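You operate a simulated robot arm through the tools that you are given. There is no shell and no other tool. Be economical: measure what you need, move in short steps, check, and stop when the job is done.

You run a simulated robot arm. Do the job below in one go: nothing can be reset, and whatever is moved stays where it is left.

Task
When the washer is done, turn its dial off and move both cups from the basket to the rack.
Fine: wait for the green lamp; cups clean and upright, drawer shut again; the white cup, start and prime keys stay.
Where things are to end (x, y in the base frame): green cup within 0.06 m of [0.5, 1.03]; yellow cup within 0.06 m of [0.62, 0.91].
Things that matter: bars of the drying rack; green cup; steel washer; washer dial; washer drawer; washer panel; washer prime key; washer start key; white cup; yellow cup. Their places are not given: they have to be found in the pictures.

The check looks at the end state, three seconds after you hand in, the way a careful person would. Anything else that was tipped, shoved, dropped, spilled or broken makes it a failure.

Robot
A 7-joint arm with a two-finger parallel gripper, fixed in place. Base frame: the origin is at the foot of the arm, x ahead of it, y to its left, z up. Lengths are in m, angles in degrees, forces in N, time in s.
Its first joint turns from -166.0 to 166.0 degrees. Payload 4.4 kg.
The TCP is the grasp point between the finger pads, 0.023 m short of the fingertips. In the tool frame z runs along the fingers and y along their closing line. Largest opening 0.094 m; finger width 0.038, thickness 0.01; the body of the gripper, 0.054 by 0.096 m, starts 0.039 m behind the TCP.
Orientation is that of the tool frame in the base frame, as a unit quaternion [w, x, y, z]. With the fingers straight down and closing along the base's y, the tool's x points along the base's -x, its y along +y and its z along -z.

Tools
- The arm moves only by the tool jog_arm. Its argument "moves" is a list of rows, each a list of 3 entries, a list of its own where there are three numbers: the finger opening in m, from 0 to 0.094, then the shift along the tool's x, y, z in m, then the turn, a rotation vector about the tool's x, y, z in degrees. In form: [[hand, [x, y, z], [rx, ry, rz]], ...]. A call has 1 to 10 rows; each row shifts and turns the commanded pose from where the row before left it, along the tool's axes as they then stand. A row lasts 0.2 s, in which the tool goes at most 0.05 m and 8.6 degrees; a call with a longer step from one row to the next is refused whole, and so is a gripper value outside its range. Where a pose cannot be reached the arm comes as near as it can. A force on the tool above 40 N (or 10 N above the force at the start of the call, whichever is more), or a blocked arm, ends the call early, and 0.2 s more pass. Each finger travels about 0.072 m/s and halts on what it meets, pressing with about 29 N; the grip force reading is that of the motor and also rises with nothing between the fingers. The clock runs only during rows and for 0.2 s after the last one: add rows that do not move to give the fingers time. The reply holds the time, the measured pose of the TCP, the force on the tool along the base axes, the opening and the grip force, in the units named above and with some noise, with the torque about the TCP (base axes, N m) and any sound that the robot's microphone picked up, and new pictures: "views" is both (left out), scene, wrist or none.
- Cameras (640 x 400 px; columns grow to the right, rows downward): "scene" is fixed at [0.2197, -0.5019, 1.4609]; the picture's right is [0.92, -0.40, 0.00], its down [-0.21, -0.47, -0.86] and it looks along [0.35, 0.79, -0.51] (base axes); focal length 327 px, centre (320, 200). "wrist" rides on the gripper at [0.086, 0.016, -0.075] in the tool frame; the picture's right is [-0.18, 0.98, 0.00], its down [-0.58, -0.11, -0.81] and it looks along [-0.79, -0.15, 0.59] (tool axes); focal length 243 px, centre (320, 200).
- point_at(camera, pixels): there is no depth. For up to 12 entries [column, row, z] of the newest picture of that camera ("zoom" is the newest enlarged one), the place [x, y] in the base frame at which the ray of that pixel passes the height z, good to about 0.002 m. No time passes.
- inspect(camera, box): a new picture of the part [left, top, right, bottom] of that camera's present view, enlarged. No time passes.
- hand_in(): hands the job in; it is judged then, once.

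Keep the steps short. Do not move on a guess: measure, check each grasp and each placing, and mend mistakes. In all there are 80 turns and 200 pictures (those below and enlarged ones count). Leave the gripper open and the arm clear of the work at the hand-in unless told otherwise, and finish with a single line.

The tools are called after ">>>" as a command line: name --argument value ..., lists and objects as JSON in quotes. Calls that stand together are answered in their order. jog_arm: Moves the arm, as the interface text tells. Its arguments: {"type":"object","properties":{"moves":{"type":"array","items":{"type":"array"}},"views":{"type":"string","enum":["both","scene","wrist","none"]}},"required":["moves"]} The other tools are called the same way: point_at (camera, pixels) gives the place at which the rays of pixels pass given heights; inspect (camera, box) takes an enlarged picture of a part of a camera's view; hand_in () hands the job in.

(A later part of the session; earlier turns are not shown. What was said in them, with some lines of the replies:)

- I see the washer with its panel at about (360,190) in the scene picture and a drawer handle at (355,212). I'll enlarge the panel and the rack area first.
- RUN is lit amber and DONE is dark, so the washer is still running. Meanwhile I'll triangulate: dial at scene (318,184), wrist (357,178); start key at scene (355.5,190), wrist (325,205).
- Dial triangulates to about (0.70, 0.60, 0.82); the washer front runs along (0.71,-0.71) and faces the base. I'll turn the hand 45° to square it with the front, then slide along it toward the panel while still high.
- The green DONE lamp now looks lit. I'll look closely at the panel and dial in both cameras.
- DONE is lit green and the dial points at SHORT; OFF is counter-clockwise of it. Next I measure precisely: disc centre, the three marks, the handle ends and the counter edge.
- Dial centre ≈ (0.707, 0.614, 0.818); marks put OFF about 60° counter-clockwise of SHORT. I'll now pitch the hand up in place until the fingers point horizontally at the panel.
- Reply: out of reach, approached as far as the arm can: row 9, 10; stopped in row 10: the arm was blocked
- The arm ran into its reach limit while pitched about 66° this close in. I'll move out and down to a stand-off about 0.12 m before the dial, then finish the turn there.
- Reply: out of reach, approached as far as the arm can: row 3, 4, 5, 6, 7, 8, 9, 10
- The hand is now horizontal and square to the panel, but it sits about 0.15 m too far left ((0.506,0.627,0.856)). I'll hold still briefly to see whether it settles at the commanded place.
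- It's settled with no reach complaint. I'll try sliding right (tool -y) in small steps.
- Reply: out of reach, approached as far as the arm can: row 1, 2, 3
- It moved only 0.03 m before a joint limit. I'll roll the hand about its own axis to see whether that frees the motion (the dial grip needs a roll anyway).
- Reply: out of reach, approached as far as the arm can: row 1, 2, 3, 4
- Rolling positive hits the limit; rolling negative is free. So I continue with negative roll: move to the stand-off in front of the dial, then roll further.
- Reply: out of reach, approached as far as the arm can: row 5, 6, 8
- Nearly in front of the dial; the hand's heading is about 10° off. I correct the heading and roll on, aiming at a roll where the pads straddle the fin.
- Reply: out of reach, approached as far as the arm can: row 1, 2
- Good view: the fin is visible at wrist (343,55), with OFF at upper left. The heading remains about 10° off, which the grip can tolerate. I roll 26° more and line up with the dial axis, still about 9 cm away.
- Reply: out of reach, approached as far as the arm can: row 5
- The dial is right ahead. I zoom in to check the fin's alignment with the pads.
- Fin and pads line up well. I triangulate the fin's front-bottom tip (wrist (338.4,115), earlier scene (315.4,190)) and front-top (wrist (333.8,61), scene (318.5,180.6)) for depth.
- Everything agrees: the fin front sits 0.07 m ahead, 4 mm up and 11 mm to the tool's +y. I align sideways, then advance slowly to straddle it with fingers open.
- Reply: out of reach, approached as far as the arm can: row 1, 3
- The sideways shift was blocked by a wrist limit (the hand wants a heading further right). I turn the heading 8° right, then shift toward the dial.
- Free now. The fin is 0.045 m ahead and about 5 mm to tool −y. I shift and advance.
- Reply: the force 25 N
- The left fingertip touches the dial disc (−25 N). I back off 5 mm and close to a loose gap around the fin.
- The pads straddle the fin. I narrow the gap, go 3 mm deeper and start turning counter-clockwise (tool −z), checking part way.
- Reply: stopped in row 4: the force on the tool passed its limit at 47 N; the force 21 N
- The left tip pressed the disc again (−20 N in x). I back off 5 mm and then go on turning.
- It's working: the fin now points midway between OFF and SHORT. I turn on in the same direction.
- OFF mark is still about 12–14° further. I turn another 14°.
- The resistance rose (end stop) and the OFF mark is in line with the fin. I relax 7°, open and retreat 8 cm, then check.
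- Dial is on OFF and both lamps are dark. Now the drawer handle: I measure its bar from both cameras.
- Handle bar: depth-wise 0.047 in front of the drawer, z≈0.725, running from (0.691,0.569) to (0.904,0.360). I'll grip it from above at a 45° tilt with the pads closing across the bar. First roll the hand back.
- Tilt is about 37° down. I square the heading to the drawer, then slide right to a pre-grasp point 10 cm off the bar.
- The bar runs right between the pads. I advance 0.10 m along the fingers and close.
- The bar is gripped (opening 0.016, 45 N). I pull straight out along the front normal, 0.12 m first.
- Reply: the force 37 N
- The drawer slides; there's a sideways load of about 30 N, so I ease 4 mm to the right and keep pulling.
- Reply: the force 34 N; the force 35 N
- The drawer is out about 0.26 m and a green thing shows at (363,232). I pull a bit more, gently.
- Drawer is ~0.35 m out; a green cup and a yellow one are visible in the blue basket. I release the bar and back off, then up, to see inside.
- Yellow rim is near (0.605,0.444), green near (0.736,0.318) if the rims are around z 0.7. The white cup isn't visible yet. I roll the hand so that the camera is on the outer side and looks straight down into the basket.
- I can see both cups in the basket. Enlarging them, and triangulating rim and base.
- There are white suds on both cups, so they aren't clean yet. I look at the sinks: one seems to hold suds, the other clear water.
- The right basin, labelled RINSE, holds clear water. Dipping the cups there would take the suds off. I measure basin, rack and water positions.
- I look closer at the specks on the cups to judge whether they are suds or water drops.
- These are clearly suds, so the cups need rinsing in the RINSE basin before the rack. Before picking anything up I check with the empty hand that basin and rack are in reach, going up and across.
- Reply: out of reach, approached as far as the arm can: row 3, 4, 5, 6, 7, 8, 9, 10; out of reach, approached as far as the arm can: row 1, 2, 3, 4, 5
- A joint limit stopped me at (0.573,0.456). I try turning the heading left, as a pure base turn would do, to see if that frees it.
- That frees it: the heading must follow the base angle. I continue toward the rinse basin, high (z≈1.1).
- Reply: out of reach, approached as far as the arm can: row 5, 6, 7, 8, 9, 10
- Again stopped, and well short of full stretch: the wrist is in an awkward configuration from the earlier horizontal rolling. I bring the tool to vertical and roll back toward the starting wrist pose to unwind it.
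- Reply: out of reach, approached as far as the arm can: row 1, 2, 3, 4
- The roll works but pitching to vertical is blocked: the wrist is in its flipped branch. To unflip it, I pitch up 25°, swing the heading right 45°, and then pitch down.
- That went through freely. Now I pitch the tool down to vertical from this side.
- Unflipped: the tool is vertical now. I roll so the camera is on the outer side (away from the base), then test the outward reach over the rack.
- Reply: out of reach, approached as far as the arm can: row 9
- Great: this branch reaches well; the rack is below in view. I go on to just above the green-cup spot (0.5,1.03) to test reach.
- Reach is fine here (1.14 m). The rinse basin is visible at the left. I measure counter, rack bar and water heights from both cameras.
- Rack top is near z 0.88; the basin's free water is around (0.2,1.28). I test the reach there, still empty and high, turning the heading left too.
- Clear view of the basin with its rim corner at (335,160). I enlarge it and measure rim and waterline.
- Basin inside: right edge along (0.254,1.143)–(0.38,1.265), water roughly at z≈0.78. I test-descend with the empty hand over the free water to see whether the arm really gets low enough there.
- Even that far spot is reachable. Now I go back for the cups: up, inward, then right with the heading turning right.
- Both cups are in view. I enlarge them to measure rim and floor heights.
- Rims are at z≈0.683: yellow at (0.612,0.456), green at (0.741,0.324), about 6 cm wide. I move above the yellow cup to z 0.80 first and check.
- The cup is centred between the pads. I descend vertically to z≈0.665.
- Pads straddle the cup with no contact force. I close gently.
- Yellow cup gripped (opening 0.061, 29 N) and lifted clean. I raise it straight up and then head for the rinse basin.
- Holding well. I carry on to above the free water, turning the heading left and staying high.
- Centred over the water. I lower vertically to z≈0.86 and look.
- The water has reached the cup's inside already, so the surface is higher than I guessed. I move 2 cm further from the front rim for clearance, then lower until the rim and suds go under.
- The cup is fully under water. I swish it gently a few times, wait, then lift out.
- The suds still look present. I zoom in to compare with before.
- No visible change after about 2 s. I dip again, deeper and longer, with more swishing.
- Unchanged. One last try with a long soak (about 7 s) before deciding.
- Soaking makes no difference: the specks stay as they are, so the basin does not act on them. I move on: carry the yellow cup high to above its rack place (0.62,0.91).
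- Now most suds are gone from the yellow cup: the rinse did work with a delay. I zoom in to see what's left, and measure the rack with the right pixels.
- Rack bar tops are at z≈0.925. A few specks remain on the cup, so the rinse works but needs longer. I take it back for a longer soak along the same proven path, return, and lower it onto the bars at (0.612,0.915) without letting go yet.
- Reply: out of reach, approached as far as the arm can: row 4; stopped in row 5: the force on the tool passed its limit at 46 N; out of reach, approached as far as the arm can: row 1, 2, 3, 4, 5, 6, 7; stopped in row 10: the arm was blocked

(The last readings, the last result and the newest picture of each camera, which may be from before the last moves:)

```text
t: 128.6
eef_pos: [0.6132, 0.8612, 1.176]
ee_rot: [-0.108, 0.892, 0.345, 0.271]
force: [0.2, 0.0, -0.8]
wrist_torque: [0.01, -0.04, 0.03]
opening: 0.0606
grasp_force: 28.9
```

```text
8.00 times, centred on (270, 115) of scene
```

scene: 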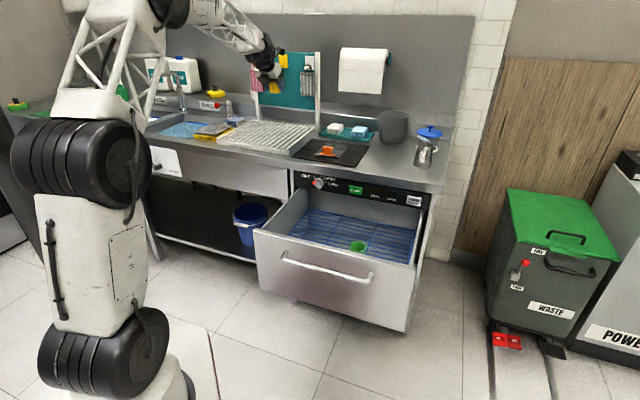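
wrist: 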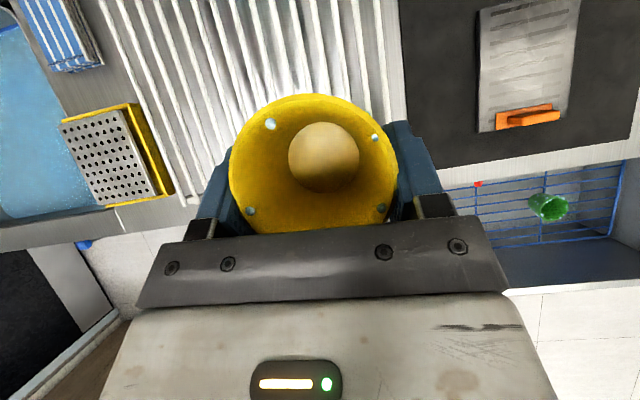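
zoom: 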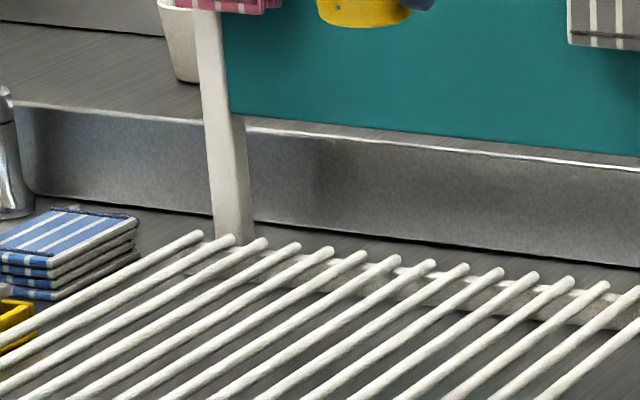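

The arm took an odd route near the basin and stopped high, so the cup did not get re-soaked, but only four evenly spaced droplets are left on it. It's held and nearly upright at (0.613,0.861,1.176). I now lower it onto the bars at (0.612,0.912), release, lift off, and travel above the green cup.

>>> jog_arm --moves '[[0.05, [-0.019, -0.0093, 0.0433], [0, 0, 0]], [0.05, [-0.019, -0.0093, 0.0433], [0, 0, 0]], [0.05, [-0.019, -0.0093, 0.0433], [0, 0, 0]], [0.05, [-0.019, -0.0093, 0.0433], [0, 0, 0]], [0.05, [-0.0056, 0, 0.0083], [0, 0, 0]], [0.05, [-0.0056, 0, 0.0083], [0, 0, 0]], [0.05, [-0.0034, 0, 0.005], [0, 0, 0]], [0.05, [-0.0034, 0, 0.005], [0, 0, 0]], [0.05, [0, 0, 0], [0, 0, 0]]]' --views "wrist"

>>> jog_arm --moves '[[0.064, [0, 0, 0], [0, 0, 0]], [0.07, [0, 0, 0], [0, 0, 0]], [0.08, [0, 0, 0], [0, 0, 0]], [0.09, [0, 0, 0], [0, 0, 0]], [0.09, [0, 0, 0], [0, 0, 0]], [0.09, [0.0112, 0, -0.0166], [0, 0, 0]], [0.09, [0.0168, 0, -0.0249], [0, 0, 0]], [0.09, [0.0224, 0, -0.0332], [0, 0, 0]], [0.09, [0.0112, 0, -0.0166], [0, 0, 0]]]' --views "both"

>>> inspect --camera "scene" --box '[230, 90, 310, 140]'

>>> jog_arm --moves '[[0.09, [0, 0, 0], [-4.6, 0, 7.05]], [0.09, [0, 0, 0], [-4.6, 0, 7.05]], [0.09, [0, 0, 0], [-4.6, 0, 7.05]], [0.09, [-0.0032, 0.0428, -0.0022], [0, 0, 0]], [0.09, [-0.0032, 0.0428, -0.0022], [0, 0, 0]], [0.09, [-0.0032, 0.0428, -0.0022], [0, 0, 0]], [0.09, [-0.0032, 0.0428, -0.0022], [0, 0, 0]], [0.09, [-0.0032, 0.0428, -0.0022], [0, 0, 0]], [0.09, [-0.0032, 0.0428, -0.0022], [0, 0, 0]]]' --views "none"

>>> jog_arm --moves '[[0.09, [-0.0179, 0.042, 0.0196], [0, 0, 0]], [0.09, [-0.0179, 0.042, 0.0196], [0, 0, 0]], [0.09, [-0.0179, 0.042, 0.0196], [0, 0, 0]], [0.09, [-0.0179, 0.042, 0.0196], [0, 0, 0]], [0.09, [-0.0179, 0.042, 0.0196], [0, 0, 0]], [0.09, [-0.0179, 0.042, 0.0196], [0, 0, 0]], [0.09, [-0.0179, 0.042, 0.0196], [0, 0, 0]], [0.09, [-0.0179, 0.042, 0.0196], [0, 0, 0]], [0.09, [0, 0, 0], [0, 0, 0]]]' --views "both"

```text
t: 130.6
eef_pos: [0.6136, 0.9125, 0.9615]
ee_rot: [-0.109, 0.892, 0.345, 0.273]
force: [-1.2, 0.8, 10.4]
wrist_torque: [-0.05, 0.14, -0.03]
opening: 0.0607
grasp_force: 29.3
```

wrist: 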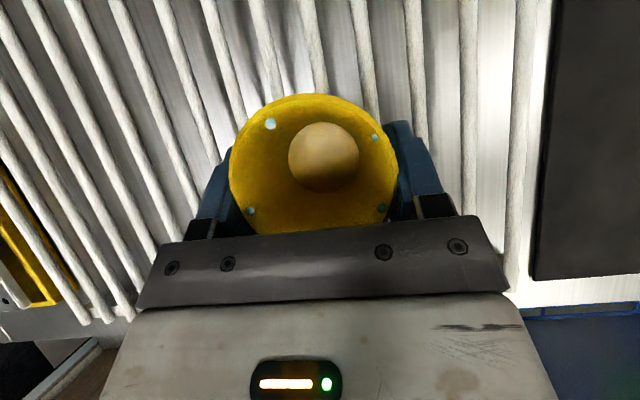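

```text
t: 132.6
eef_pos: [0.6141, 0.9128, 1.0708]
ee_rot: [-0.108, 0.892, 0.344, 0.272]
force: [-0.7, 0.4, 0.1]
wrist_torque: [0.01, -0.02, 0.0]
opening: 0.0901
grasp_force: 0.0
```

scene: 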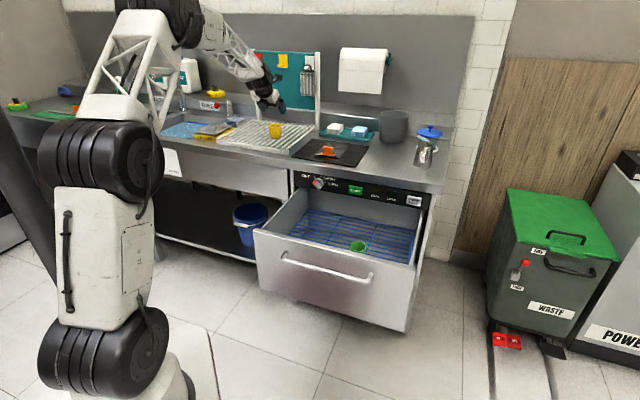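
wrist: 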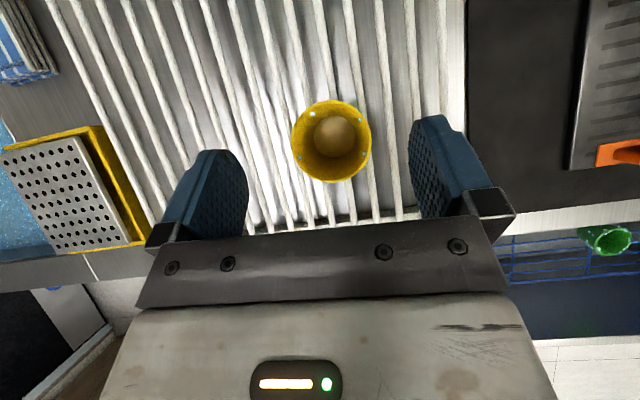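

```text
8.00 times, centred on (270, 115) of scene
```

zoom: 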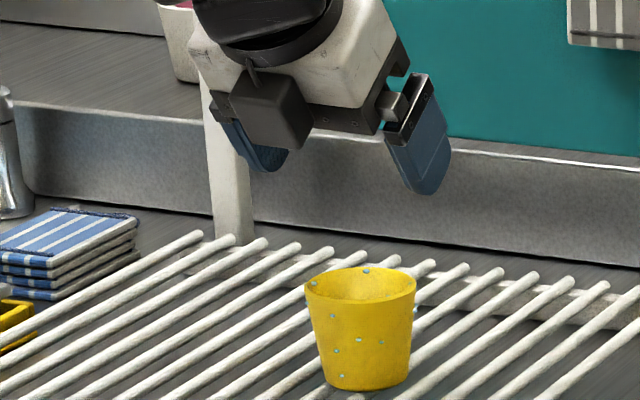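

```text
t: 134.6
eef_pos: [0.6623, 0.6559, 1.067]
ee_rot: [-0.05, 0.946, 0.141, 0.286]
force: [-0.8, 0.1, -1.2]
wrist_torque: [0.02, 0.04, 0.03]
opening: 0.09
grasp_force: 0.1
```

```text
t: 136.6
eef_pos: [0.7309, 0.3326, 0.8537]
ee_rot: [-0.05, 0.946, 0.141, 0.286]
force: [0.5, -0.4, 0.8]
wrist_torque: [-0.05, 0.0, 0.02]
opening: 0.0898
grasp_force: 0.0
```

scene: 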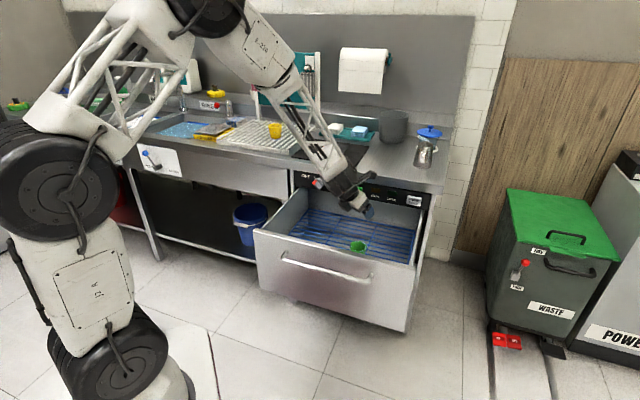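
wrist: 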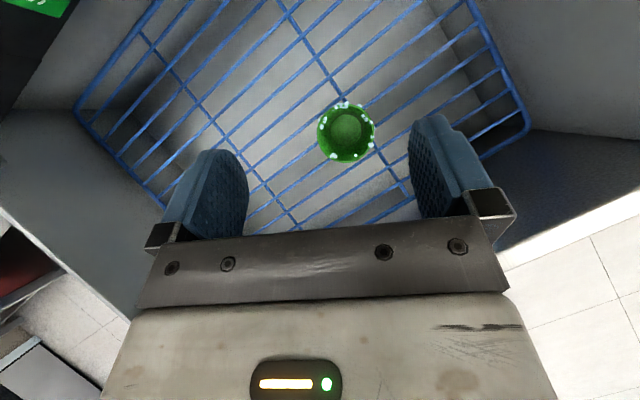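

Yellow cup stands upright on the bars at about (0.613,0.913), suds gone. The green cup is centred below the hand at (0.740,0.3245). I descend, close, lift straight up and carry it over the basin along the first, proven route.

>>> jog_arm --moves '[[0.09, [-0.0169, 0.0044, 0.0272], [0, 0, 0]], [0.09, [-0.0169, 0.0044, 0.0272], [0, 0, 0]], [0.09, [-0.0169, 0.0043, 0.0272], [0, 0, 0]], [0.09, [-0.0169, 0, 0.0272], [0, 0, 0]], [0.09, [-0.0169, 0, 0.0272], [0, 0, 0]], [0.09, [-0.0169, 0, 0.0272], [0, 0, 0]], [0.09, [0, 0, 0], [0, 0, 0]], [0.078, [0, 0, 0], [0, 0, 0]], [0.064, [0, 0, 0], [0, 0, 0]], [0.05, [0, 0, 0], [0, 0, 0]]]' --views "wrist"

>>> jog_arm --moves '[[0.05, [0, 0, 0], [0, 0, 0]], [0.05, [0, 0, 0], [0, 0, 0]], [0.05, [0.0111, 0, -0.0166], [0, 0, 0]], [0.05, [0.0166, 0, -0.0249], [0, 0, 0]], [0.05, [0.0255, 0, -0.0382], [0, 0, 0]], [0.05, [0.0255, 0, -0.0382], [0, 0, 0]], [0.05, [0.0255, 0, -0.0382], [0, 0, 0]], [0.05, [0.0255, 0, -0.0382], [0, 0, 0]], [0.05, [0.0255, 0, -0.0382], [0, 0, 0]], [0.05, [0.0255, 0, -0.0382], [0, 0, 0]]]' --views "none"

>>> jog_arm --moves '[[0.05, [0.0255, 0, -0.0382], [0, 0, 0]], [0.05, [0.018, 0, -0.027], [0, 0, 0]], [0.05, [0, -0.045, 0], [0, 0, 0]], [0.05, [0, -0.045, 0], [0, 0, 0]], [0.05, [0, -0.045, 0], [0, 0, 0]], [0.05, [0, -0.045, 0], [0, 0, 0]], [0.05, [0, 0, 0], [4.4, 0, -6.7]], [0.05, [0, 0, 0], [4.4, 0, -6.7]], [0.05, [0.0017, -0.0463, 0.0011], [0, 0, 0]], [0.05, [0.0017, -0.0463, 0.0011], [0, 0, 0]]]' --views "none"

>>> jog_arm --moves '[[0.05, [0.0017, -0.0463, 0.0011], [0, 0, 0]], [0.05, [0.0017, -0.0463, 0.0011], [0, 0, 0]], [0.05, [0.0017, -0.0463, 0.0011], [0, 0, 0]], [0.05, [0.0017, -0.0463, 0.0011], [0, 0, 0]], [0.05, [0.0017, -0.0463, 0.0011], [0, 0, 0]], [0.05, [0.0017, -0.0463, 0.0011], [0, 0, 0]], [0.05, [0.0017, -0.0463, 0.0011], [0, 0, 0]], [0.05, [0.0017, -0.0463, 0.0011], [0, 0, 0]], [0.05, [0.0017, -0.0463, 0.0011], [0, 0, 0]], [0.05, [0.0017, -0.0463, 0.0011], [0, 0, 0]]]' --views "none"

>>> jog_arm --moves '[[0.05, [0, -0.045, 0], [4.5, 0, -6.9]], [0.05, [0, -0.045, 0], [4.5, 0, -6.9]], [0.05, [0, -0.045, 0], [4.5, 0, -6.9]], [0.05, [0, -0.045, 0], [4.5, 0, -6.9]], [0.05, [0.034, -0.018, 0.023], [0, 0, 0]], [0.05, [0.034, -0.018, 0.023], [0, 0, 0]], [0.05, [0.034, -0.018, 0.023], [0, 0, 0]], [0.05, [0.034, -0.018, 0.023], [0, 0, 0]], [0.05, [0.034, -0.018, 0.023], [0, 0, 0]], [0.05, [0, 0, 0], [0, 0, 0]]]' --views "both"

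```text
t: 138.8
eef_pos: [0.7476, 0.3239, 0.66]
ee_rot: [-0.048, 0.947, 0.14, 0.287]
force: [0.4, 0.6, 0.4]
wrist_torque: [-0.06, -0.02, 0.0]
opening: 0.0619
grasp_force: 29.2
```

wrist: 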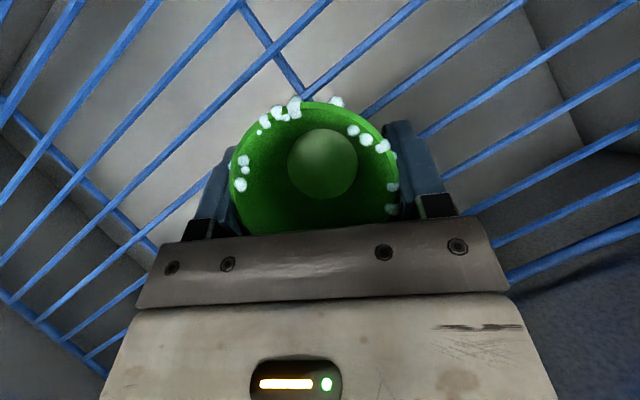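

```text
t: 141.0
eef_pos: [0.7426, 0.319, 0.9867]
ee_rot: [-0.049, 0.947, 0.142, 0.285]
force: [0.1, -0.2, -0.7]
wrist_torque: [0.03, 0.02, 0.01]
opening: 0.0618
grasp_force: 28.7
```

```text
t: 143.2
eef_pos: [0.6464, 0.5675, 1.0673]
ee_rot: [-0.088, 0.917, 0.272, 0.279]
force: [0.4, 0.1, 0.0]
wrist_torque: [-0.02, -0.02, -0.01]
opening: 0.0617
grasp_force: 28.8
```

```text
t: 145.4
eef_pos: [0.4106, 0.9671, 1.0732]
ee_rot: [-0.087, 0.917, 0.271, 0.279]
force: [-0.5, 0.1, -0.2]
wrist_torque: [-0.03, -0.04, 0.02]
opening: 0.0617
grasp_force: 29.2
```

```text
t: 147.6
eef_pos: [0.2822, 1.3187, 1.0772]
ee_rot: [-0.161, 0.8, 0.521, 0.248]
force: [1.1, -0.7, 0.0]
wrist_torque: [-0.03, 0.01, 0.02]
opening: 0.0614
grasp_force: 28.8
5 turns are left
```

scene: 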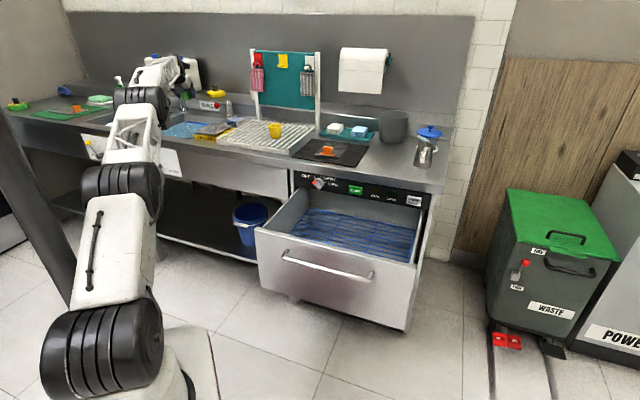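
wrist: 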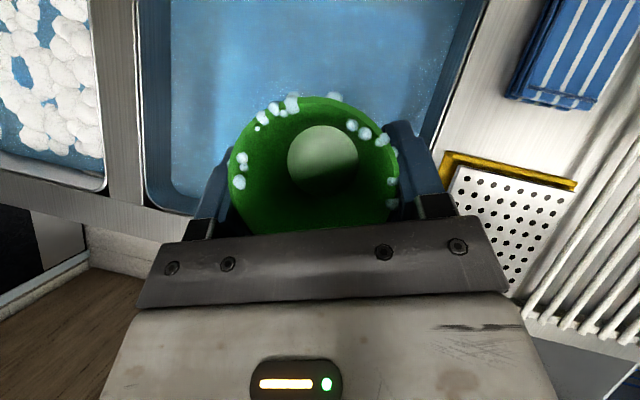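

The green cup is held over the basin. I dip it fully, soak for about 13 s with some swishing, lift out, and bring it high above its rack place.

>>> jog_arm --moves '[[0.05, [0.0101, -0.0142, 0.007], [0, 0, 0]], [0.05, [-0.0226, 0, 0.0329], [0, 0, 0]], [0.05, [-0.0226, 0, 0.0329], [0, 0, 0]], [0.05, [-0.0226, 0, 0.0329], [0, 0, 0]], [0.05, [-0.0226, 0, 0.0329], [0, 0, 0]], [0.05, [-0.0226, 0, 0.0329], [0, 0, 0]], [0.05, [-0.0226, 0, 0.0329], [0, 0, 0]], [0.05, [-0.0226, 0, 0.0329], [0, 0, 0]], [0.05, [0, -0.02, 0], [0, 0, 0]], [0.05, [0, 0.02, 0], [0, 0, 0]]]' --views "none"

>>> jog_arm --moves '[[0.05, [0, -0.02, 0], [0, 0, 0]], [0.05, [0, 0.02, 0], [0, 0, 0]], [0.05, [0, 0, 0], [0, 0, 0]], [0.05, [0, 0, 0], [0, 0, 0]], [0.05, [0, 0, 0], [0, 0, 0]], [0.05, [0, -0.02, 0], [0, 0, 0]], [0.05, [0, 0.02, 0], [0, 0, 0]], [0.05, [0, 0, 0], [0, 0, 0]], [0.05, [0, 0, 0], [0, 0, 0]], [0.05, [0, 0, 0], [0, 0, 0]]]' --views "none"

>>> jog_arm --moves '[[0.05, [0, -0.02, 0], [0, 0, 0]], [0.05, [0, 0.02, 0], [0, 0, 0]], [0.05, [0, 0, 0], [0, 0, 0]], [0.05, [0, 0, 0], [0, 0, 0]], [0.05, [0, 0, 0], [0, 0, 0]], [0.05, [0, 0, 0], [0, 0, 0]], [0.05, [0, 0, 0], [0, 0, 0]], [0.05, [0, 0, 0], [0, 0, 0]], [0.05, [0, 0, 0], [0, 0, 0]], [0.05, [0, 0, 0], [0, 0, 0]]]' --views "none"

>>> jog_arm --moves '[[0.05, [0, -0.02, 0], [0, 0, 0]], [0.05, [0, 0.02, 0], [0, 0, 0]], [0.05, [0, 0, 0], [0, 0, 0]], [0.05, [0, 0, 0], [0, 0, 0]], [0.05, [0, 0, 0], [0, 0, 0]], [0.05, [0, 0, 0], [0, 0, 0]], [0.05, [0, 0, 0], [0, 0, 0]], [0.05, [0, 0, 0], [0, 0, 0]], [0.05, [0, 0, 0], [0, 0, 0]], [0.05, [0, 0, 0], [0, 0, 0]]]' --views "none"

>>> jog_arm --moves '[[0.05, [0, 0, 0], [0, 0, 0]], [0.05, [0, 0, 0], [0, 0, 0]], [0.05, [0, 0, 0], [0, 0, 0]], [0.05, [0, 0, 0], [0, 0, 0]], [0.05, [0, 0, 0], [0, 0, 0]], [0.05, [0, 0, 0], [0, 0, 0]], [0.05, [0, 0, 0], [0, 0, 0]], [0.05, [0, 0, 0], [0, 0, 0]], [0.05, [0, 0, 0], [0, 0, 0]], [0.05, [0, 0, 0], [0, 0, 0]]]' --views "none"

>>> jog_arm --moves '[[0.05, [0, 0, 0], [0, 0, 0]], [0.05, [0, 0, 0], [0, 0, 0]], [0.05, [0, 0, 0], [0, 0, 0]], [0.05, [0, 0, 0], [0, 0, 0]], [0.05, [0, 0, 0], [0, 0, 0]], [0.05, [0, 0, 0], [0, 0, 0]], [0.05, [0, 0, 0], [0, 0, 0]], [0.05, [0, 0, 0], [0, 0, 0]], [0.05, [0, 0, 0], [0, 0, 0]], [0.05, [0, 0, 0], [0, 0, 0]]]' --views "none"

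>>> jog_arm --moves '[[0.05, [0.0226, 0, -0.0329], [0, 0, 0]], [0.05, [0.0226, 0, -0.0329], [0, 0, 0]], [0.05, [0.0226, 0, -0.0329], [0, 0, 0]], [0.05, [0.0226, 0, -0.0329], [0, 0, 0]], [0.05, [0.0226, 0, -0.0329], [0, 0, 0]], [0.05, [0.0226, 0, -0.0329], [0, 0, 0]], [0.05, [0.0226, 0, -0.0329], [0, 0, 0]], [0.05, [-0.0329, 0, -0.0226], [0, 0, 0]], [0.05, [-0.0329, 0, -0.0226], [0, 0, 0]], [0.05, [-0.0329, 0, -0.0226], [0, 0, 0]]]' --views "none"

>>> jog_arm --moves '[[0.05, [-0.0329, 0, -0.0226], [0, 0, 0]], [0.05, [0, 0.045, 0], [-4.65, 0, 6.78]], [0.05, [0, 0.045, 0], [-4.65, 0, 6.78]], [0.05, [0, 0.045, 0], [-4.65, 0, 6.78]], [0.05, [0.0076, 0.044, 0.0048], [0, 0, 0]], [0.05, [0.0076, 0.044, 0.0048], [0, 0, 0]], [0.05, [0.0076, 0.044, 0.0048], [0, 0, 0]], [0.05, [0.0132, 0.03, 0.009], [0, 0, 0]], [0.05, [0.0132, 0.03, 0.009], [0, 0, 0]], [0.05, [0, 0, 0], [0, 0, 0]]]' --views "both"

>>> inspect --camera "wrist" --box '[215, 85, 415, 210]'

>>> inspect --camera "scene" --box '[140, 60, 300, 160]'

```text
t: 149.8
eef_pos: [0.2723, 1.3313, 0.7915]
ee_rot: [-0.158, 0.801, 0.522, 0.246]
force: [0.3, -0.3, -0.8]
wrist_torque: [-0.02, 0.0, 0.0]
opening: 0.0613
grasp_force: 29.2
```

```text
t: 152.0
eef_pos: [0.2747, 1.3347, 0.7926]
ee_rot: [-0.16, 0.801, 0.521, 0.246]
force: [0.6, -0.1, -0.2]
wrist_torque: [-0.03, -0.03, 0.04]
opening: 0.0614
grasp_force: 28.6
```

```text
t: 154.2
eef_pos: [0.2754, 1.3347, 0.7959]
ee_rot: [-0.16, 0.801, 0.522, 0.245]
force: [0.4, 0.1, -0.3]
wrist_torque: [-0.02, -0.01, -0.03]
opening: 0.0612
grasp_force: 28.8
```

```text
t: 156.4
eef_pos: [0.2748, 1.3325, 0.7955]
ee_rot: [-0.16, 0.802, 0.521, 0.245]
force: [-0.1, 0.5, -0.4]
wrist_torque: [0.01, 0.01, 0.02]
opening: 0.0611
grasp_force: 29.1
```

```text
t: 158.6
eef_pos: [0.2752, 1.3331, 0.7955]
ee_rot: [-0.16, 0.801, 0.522, 0.246]
force: [-0.7, 0.6, -1.2]
wrist_torque: [-0.01, 0.02, 0.01]
opening: 0.0611
grasp_force: 29.1
```

```text
t: 160.8
eef_pos: [0.2754, 1.3319, 0.7962]
ee_rot: [-0.159, 0.801, 0.522, 0.246]
force: [-0.1, -0.4, 0.2]
wrist_torque: [0.0, -0.02, -0.01]
opening: 0.0608
grasp_force: 29.3
```

```text
t: 163.0
eef_pos: [0.226, 1.2241, 1.0832]
ee_rot: [-0.163, 0.801, 0.52, 0.249]
force: [-0.6, 0.1, 4.3]
wrist_torque: [-0.14, 0.03, -0.01]
opening: 0.0608
grasp_force: 29.0
```

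```text
t: 165.2
eef_pos: [0.4964, 1.0124, 1.0761]
ee_rot: [-0.103, 0.894, 0.34, 0.274]
force: [0.0, 0.4, -0.7]
wrist_torque: [0.02, -0.02, 0.01]
opening: 0.0611
grasp_force: 29.1
```

scene: 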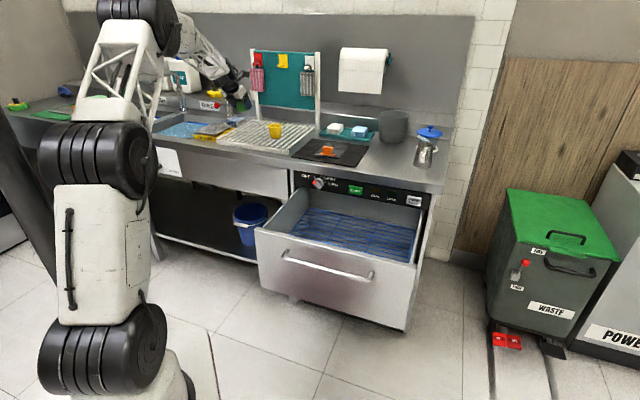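
wrist: 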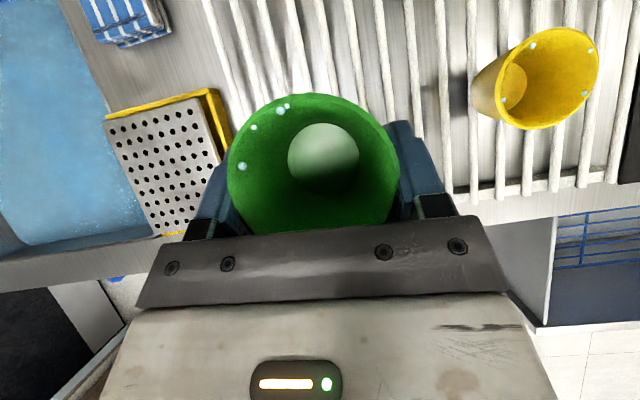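

```text
3.20 times, centred on (315, 148) of wrist
```

zoom: 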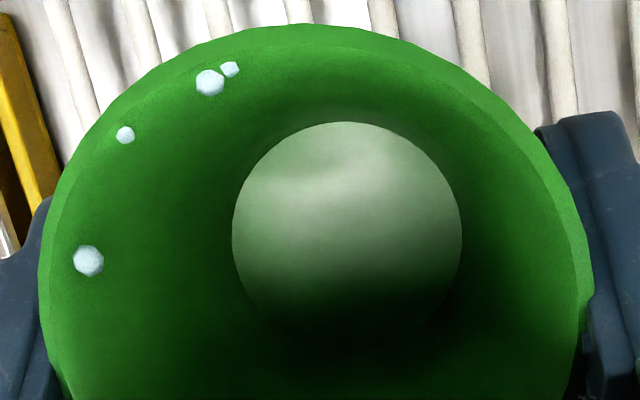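

```text
4.00 times, centred on (220, 110) of scene
4 turns are left
```

zoom: 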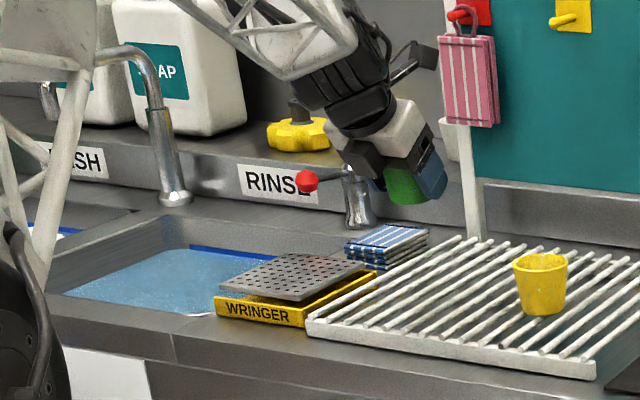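

The green cup is rinsed too, with only droplets left. I lower it onto the bars here (0.496,1.012), release and lift off. Then I roll the hand so the camera faces inward and go in front of the drawer handle for the push.

>>> jog_arm --moves '[[0.05, [-0.0224, 0, 0.0332], [0, 0, 0]], [0.05, [-0.0224, 0, 0.0332], [0, 0, 0]], [0.05, [-0.0112, 0, 0.0166], [0, 0, 0]], [0.05, [-0.0034, 0, 0.005], [0, 0, 0]], [0.05, [-0.0034, 0, 0.005], [0, 0, 0]], [0.05, [-0.0017, 0, 0.0025], [0, 0, 0]], [0.05, [0, 0, 0], [0, 0, 0]]]' --views "none"

>>> jog_arm --moves '[[0.064, [0, 0, 0], [0, 0, 0]], [0.07, [0, 0, 0], [0, 0, 0]], [0.08, [0, 0, 0], [0, 0, 0]], [0.09, [0, 0, 0], [0, 0, 0]], [0.09, [0, 0, 0], [0, 0, 0]], [0.09, [0.0112, 0, -0.0166], [0, 0, 0]], [0.09, [0.0168, 0, -0.0249], [0, 0, 0]], [0.09, [0.0224, 0, -0.0332], [0, 0, 0]], [0.09, [0.0168, 0, -0.0249], [0, 0, 0]]]' --views "wrist"

>>> jog_arm --moves '[[0.09, [-0.0373, 0, -0.0252], [0, 0, 0]], [0.09, [-0.0373, 0, -0.0252], [0, 0, 0]], [0.09, [-0.0373, 0, -0.0252], [0, 0, 0]], [0.09, [-0.0373, 0, -0.0252], [0, 0, 0]], [0.09, [0, 0, 0], [0, 0, 8.5]], [0.09, [0, 0, 0], [0, 0, 8.5]], [0.09, [0, 0, 0], [0, 0, 8.5]], [0.09, [0, 0, 0], [0, 0, 8.5]], [0.09, [0, 0, 0], [0, 0, 8.5]], [0.09, [0, 0, 0], [0, 0, 8.5]]]' --views "none"

>>> jog_arm --moves '[[0.05, [0, 0, 0], [0, 0, 8.5]], [0.02, [0, 0, 0], [0, 0, 8.5]], [0.01, [0, 0, 0], [0, 0, 8.5]], [0.01, [0, 0, 0], [0, 0, 8.5]], [0.01, [0, 0, 0], [0, 0, 8.5]], [0.01, [0, 0, 0], [0, 0, 8.5]], [0.01, [0, 0, 0], [0, 0, 8.5]], [0.01, [0, 0, 0], [0, 0, 8.5]], [0.01, [0, 0, 0], [0, 0, 8.5]], [0.01, [0, 0, 0], [0, 0, 8.5]]]' --views "none"

>>> jog_arm --moves '[[0.01, [0, 0, 0], [0, 0, 8.5]], [0.01, [0, 0, 0], [0, 0, 8.5]], [0.01, [0, 0, 0], [0, 0, 8.5]], [0.01, [0, 0, 0], [0, 0, 8.5]], [0.01, [0, 0, 0], [0, 0, 8.5]], [0.01, [0.02, -0.0396, -0.0134], [0, 0, 0]], [0.01, [0.02, -0.0396, -0.0134], [0, 0, 0]], [0.01, [0.02, -0.0396, -0.0134], [0, 0, 0]], [0.01, [0.02, -0.0396, -0.0134], [0, 0, 0]], [0.01, [0.02, -0.0396, -0.0134], [0, 0, 0]]]' --views "none"

>>> jog_arm --moves '[[0.01, [0.02, -0.0396, -0.0134], [0, 0, 0]], [0.01, [0.02, -0.0396, -0.0134], [0, 0, 0]], [0.01, [0.02, -0.0396, -0.0134], [0, 0, 0]], [0.01, [0.02, -0.0396, -0.0134], [0, 0, 0]], [0.01, [0.02, -0.0396, -0.0134], [0, 0, 0]], [0.01, [0.02, -0.0396, -0.0134], [0, 0, 0]], [0.01, [0.02, -0.0396, -0.0134], [0, 0, 0]], [0.01, [0.02, -0.0396, -0.0134], [0, 0, 0]], [0.01, [0.02, -0.0396, -0.0134], [0, 0, 0]], [0.01, [0.02, -0.0396, -0.0134], [0, 0, 0]]]' --views "none"

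>>> jog_arm --moves '[[0.01, [0.02, -0.0396, -0.0134], [0, 0, 0]], [0.01, [0.0252, 0, 0.0373], [0, 0, 0]], [0.01, [0.0252, 0, 0.0373], [0, 0, 0]], [0.01, [0.0252, 0, 0.0373], [0, 0, 0]], [0.01, [0.0252, 0, 0.0373], [0, 0, 0]], [0.01, [0.0252, 0, 0.0373], [0, 0, 0]], [0.01, [0, 0, 0], [0, 0, 0]]]' --views "both"

>>> inspect --camera "scene" --box '[206, 85, 318, 155]'

```text
t: 166.8
eef_pos: [0.496, 1.0116, 0.9605]
ee_rot: [-0.103, 0.894, 0.338, 0.276]
force: [0.2, 3.1, 8.6]
wrist_torque: [0.01, 0.07, 0.0]
opening: 0.061
grasp_force: 29.3
```

```text
t: 168.8
eef_pos: [0.4955, 1.0137, 1.0778]
ee_rot: [-0.102, 0.894, 0.338, 0.274]
force: [-0.2, 0.4, -0.3]
wrist_torque: [0.02, 0.0, 0.0]
opening: 0.0902
grasp_force: 0.1
```

wrist: 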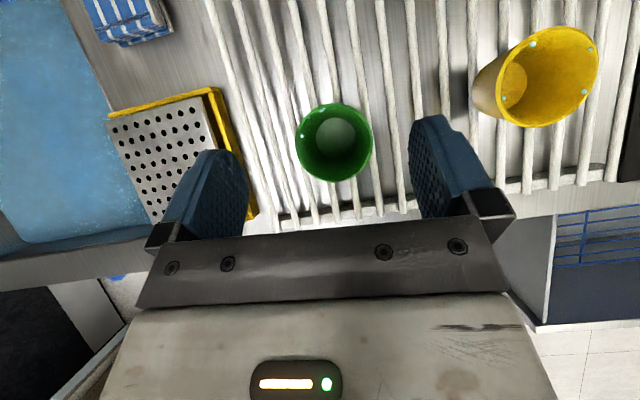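

```text
t: 171.0
eef_pos: [0.3591, 0.8931, 1.0811]
ee_rot: [-0.211, 0.953, -0.08, 0.204]
force: [-0.3, -0.6, -0.4]
wrist_torque: [0.0, -0.03, 0.02]
opening: 0.0901
grasp_force: 0.1
```

```text
t: 173.2
eef_pos: [0.3592, 0.8939, 1.0818]
ee_rot: [0.293, -0.648, 0.702, -0.008]
force: [-0.2, -0.3, -0.5]
wrist_torque: [0.02, -0.01, 0.01]
opening: 0.0101
grasp_force: 0.0
```

```text
t: 175.4
eef_pos: [0.4011, 0.6688, 1.0832]
ee_rot: [0.276, -0.351, 0.889, 0.099]
force: [0.0, -0.7, 0.7]
wrist_torque: [0.0, 0.0, 0.0]
opening: 0.01
grasp_force: 0.1
```

```text
t: 177.6
eef_pos: [0.4914, 0.2113, 1.0892]
ee_rot: [0.277, -0.349, 0.89, 0.098]
force: [-0.2, 1.0, 0.3]
wrist_torque: [0.02, -0.02, -0.03]
opening: 0.0097
grasp_force: 0.0
```

```text
t: 179.2
eef_pos: [0.5111, 0.1653, 0.8641]
ee_rot: [0.276, -0.35, 0.889, 0.099]
force: [-0.3, -0.3, 1.4]
wrist_torque: [-0.01, 0.03, 0.0]
opening: 0.0101
grasp_force: 0.0
```

scene: 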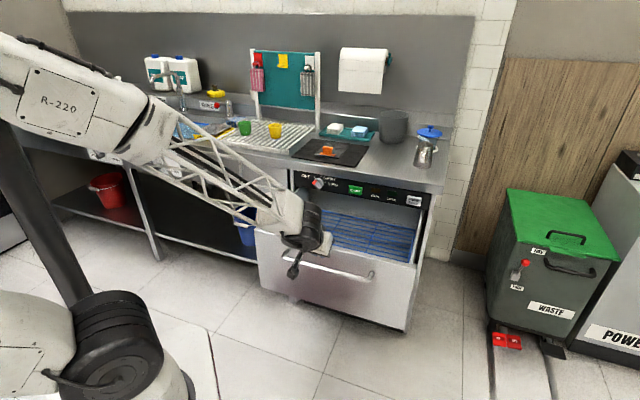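
wrist: 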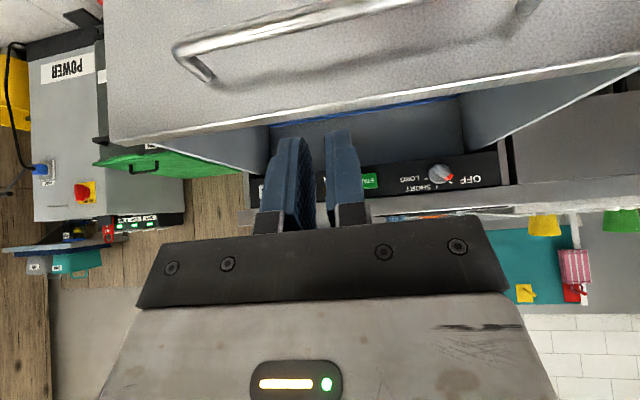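

```text
5.71 times, centred on (262, 120) of scene
3 turns are left
```

zoom: 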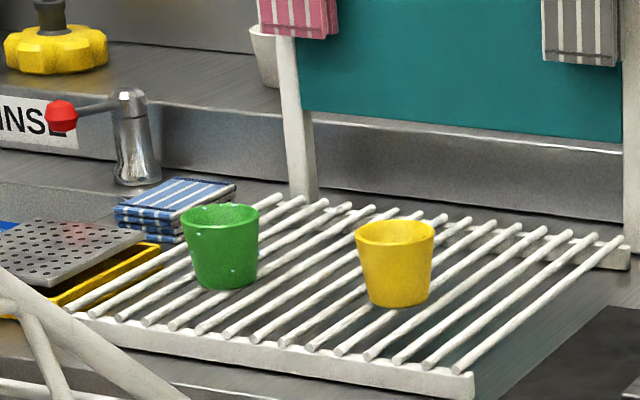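

Both cups stand upright on the rack, rinsed. The hand is in front of the open drawer's handle. I lower the closed fingers in front of the bar and push straight in, slowly at the end, then back off and look.

>>> jog_arm --moves '[[0.01, [0.0209, 0, 0.0308], [0, 0, 0]], [0.01, [0.0209, 0, 0.0308], [0, 0, 0]], [0.01, [0.0209, 0, 0.0308], [0, 0, 0]], [0.01, [0.0209, 0, 0.0308], [0, 0, 0]], [0.01, [-0.0124, 0.0006, 0.0084], [0, 0, 0]], [0.01, [-0.0124, 0.0006, 0.0084], [0, 0, 0]], [0.01, [-0.0165, 0.0008, 0.0112], [0, 0, 0]], [0.01, [-0.0165, 0.0008, 0.0112], [0, 0, 0]], [0.01, [-0.0165, 0.0008, 0.0112], [0, 0, 0]]]' --views "none"

>>> jog_arm --moves '[[0.01, [-0.0248, 0.0012, 0.0168], [0, 0, 0]], [0.01, [-0.0248, 0.0012, 0.0168], [0, 0, 0]], [0.01, [-0.0248, 0.0012, 0.0168], [0, 0, 0]], [0.01, [-0.0248, 0.0012, 0.0168], [0, 0, 0]], [0.01, [-0.0248, 0.0012, 0.0168], [0, 0, 0]], [0.01, [-0.0248, 0.0012, 0.0168], [0, 0, 0]], [0.01, [-0.0248, 0.0012, 0.0168], [0, 0, 0]], [0.01, [-0.0248, 0.0012, 0.0168], [0, 0, 0]], [0.01, [-0.0248, 0.0012, 0.0168], [0, 0, 0]]]' --views "none"

>>> jog_arm --moves '[[0.01, [-0.0099, 0.0005, 0.0067], [0, 0, 0]], [0.01, [-0.005, 0.0002, 0.0034], [0, 0, 0]], [0.01, [-0.0033, 0.0002, 0.0022], [0, 0, 0]], [0.01, [-0.0033, 0.0002, 0.0022], [0, 0, 0]], [0.01, [-0.0033, 0.0002, 0.0022], [0, 0, 0]], [0.01, [-0.0033, 0.0002, 0.0022], [0, 0, 0]], [0.01, [0, 0, 0], [0, 0, 0]]]' --views "scene"

>>> jog_arm --moves '[[0.01, [0.0248, -0.0012, -0.0168], [0, 0, 0]], [0.01, [0.0248, -0.0012, -0.0168], [0, 0, 0]], [0.01, [0.0248, -0.0012, -0.0168], [0, 0, 0]], [0.01, [0.033, -0.0016, -0.0223], [0, 0, 0]], [0.03, [0.033, -0.0016, -0.0223], [0, 0, 0]], [0.06, [0.033, -0.0016, -0.0223], [0, 0, 0]], [0.09, [-0.0252, 0, -0.0373], [0, 0, 0]], [0.09, [-0.0252, 0, -0.0373], [0, 0, 0]], [0.09, [-0.0252, 0, -0.0373], [0, 0, 0]], [0.09, [-0.0252, 0, -0.0373], [0, 0, 0]]]' --views "both"

>>> inspect --camera "scene" --box '[280, 160, 450, 266]'

>>> point_at --camera "scene" --pixels '[[320.2, 207.55, 0.726], [391, 221.8, 0.726]]'

```text
t: 181.2
eef_pos: [0.5742, 0.2252, 0.7183]
ee_rot: [0.277, -0.349, 0.89, 0.099]
force: [-0.3, -0.4, 0.7]
wrist_torque: [0.01, -0.02, 0.0]
opening: 0.0098
grasp_force: 0.1
```

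```text
t: 183.2
eef_pos: [0.7649, 0.4186, 0.7146]
ee_rot: [0.277, -0.35, 0.889, 0.099]
force: [-0.3, -0.3, -0.2]
wrist_torque: [-0.01, -0.03, 0.04]
opening: 0.0099
grasp_force: 0.1
```

```text
t: 184.6
eef_pos: [0.7858, 0.4364, 0.7126]
ee_rot: [0.273, -0.35, 0.891, 0.099]
force: [-9.6, -9.5, 7.1]
wrist_torque: [0.24, -0.08, 0.24]
opening: 0.0095
grasp_force: 0.1
stopped in row 7: the force on the tool passed its limit at 49 N (the readings are from after the stop); the commanded pose is now the measured one
```

scene: 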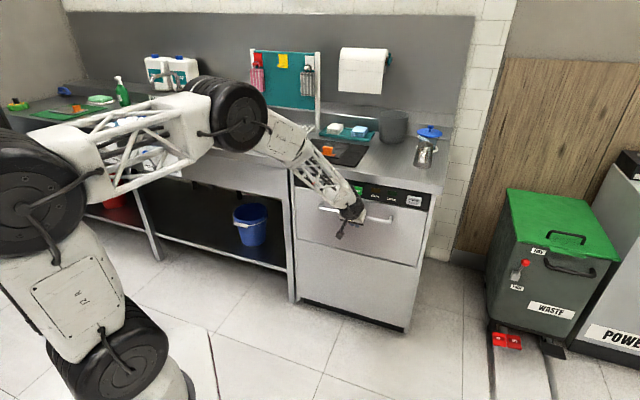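

```text
t: 186.8
eef_pos: [0.6356, 0.2904, 0.8947]
ee_rot: [0.272, -0.35, 0.891, 0.098]
force: [0.4, 0.5, 0.1]
wrist_torque: [0.01, 0.01, 0.0]
opening: 0.0905
grasp_force: 0.1
```

scene: 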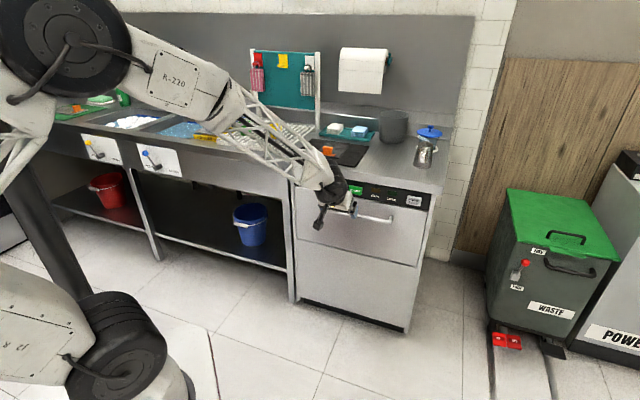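
wrist: 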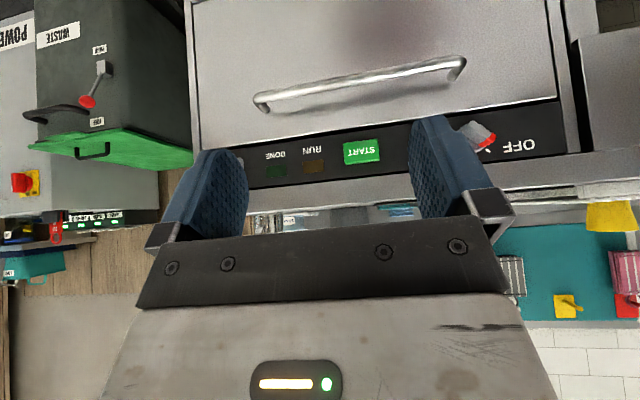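

```text
3.76 times, centred on (365, 213) of scene
```

zoom: 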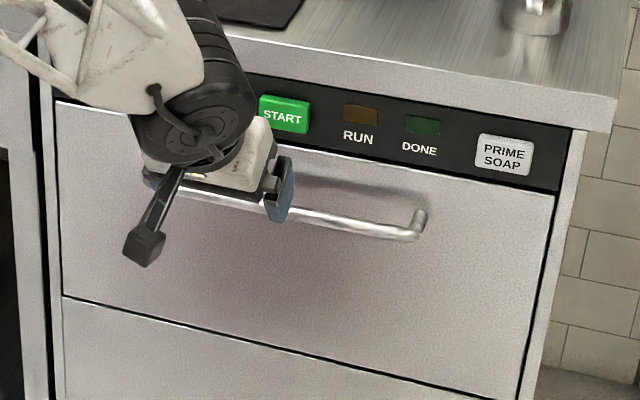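

```text
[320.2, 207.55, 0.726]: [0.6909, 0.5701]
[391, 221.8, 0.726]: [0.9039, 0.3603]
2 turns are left
```

The drawer is shut flush: the push ended on its stop and the handle is back where it started. The dial is on OFF with both lamps dark, both cups stand on the rack, and the gripper is open and clear. I hand in.

>>> hand_in

```text
The job is handed in.
```

Job handed in: after the green lamp lit I turned the dial to OFF, rinsed suds off both cups in the RINSE basin (a few droplets remain), stood them upright on the rack with green near (0.50, 1.01) and yellow near (0.61, 0.91), and shut the drawer; start, prime and the white cup were not used, and the arm hit something unidentified once above the basin with no damage seen.
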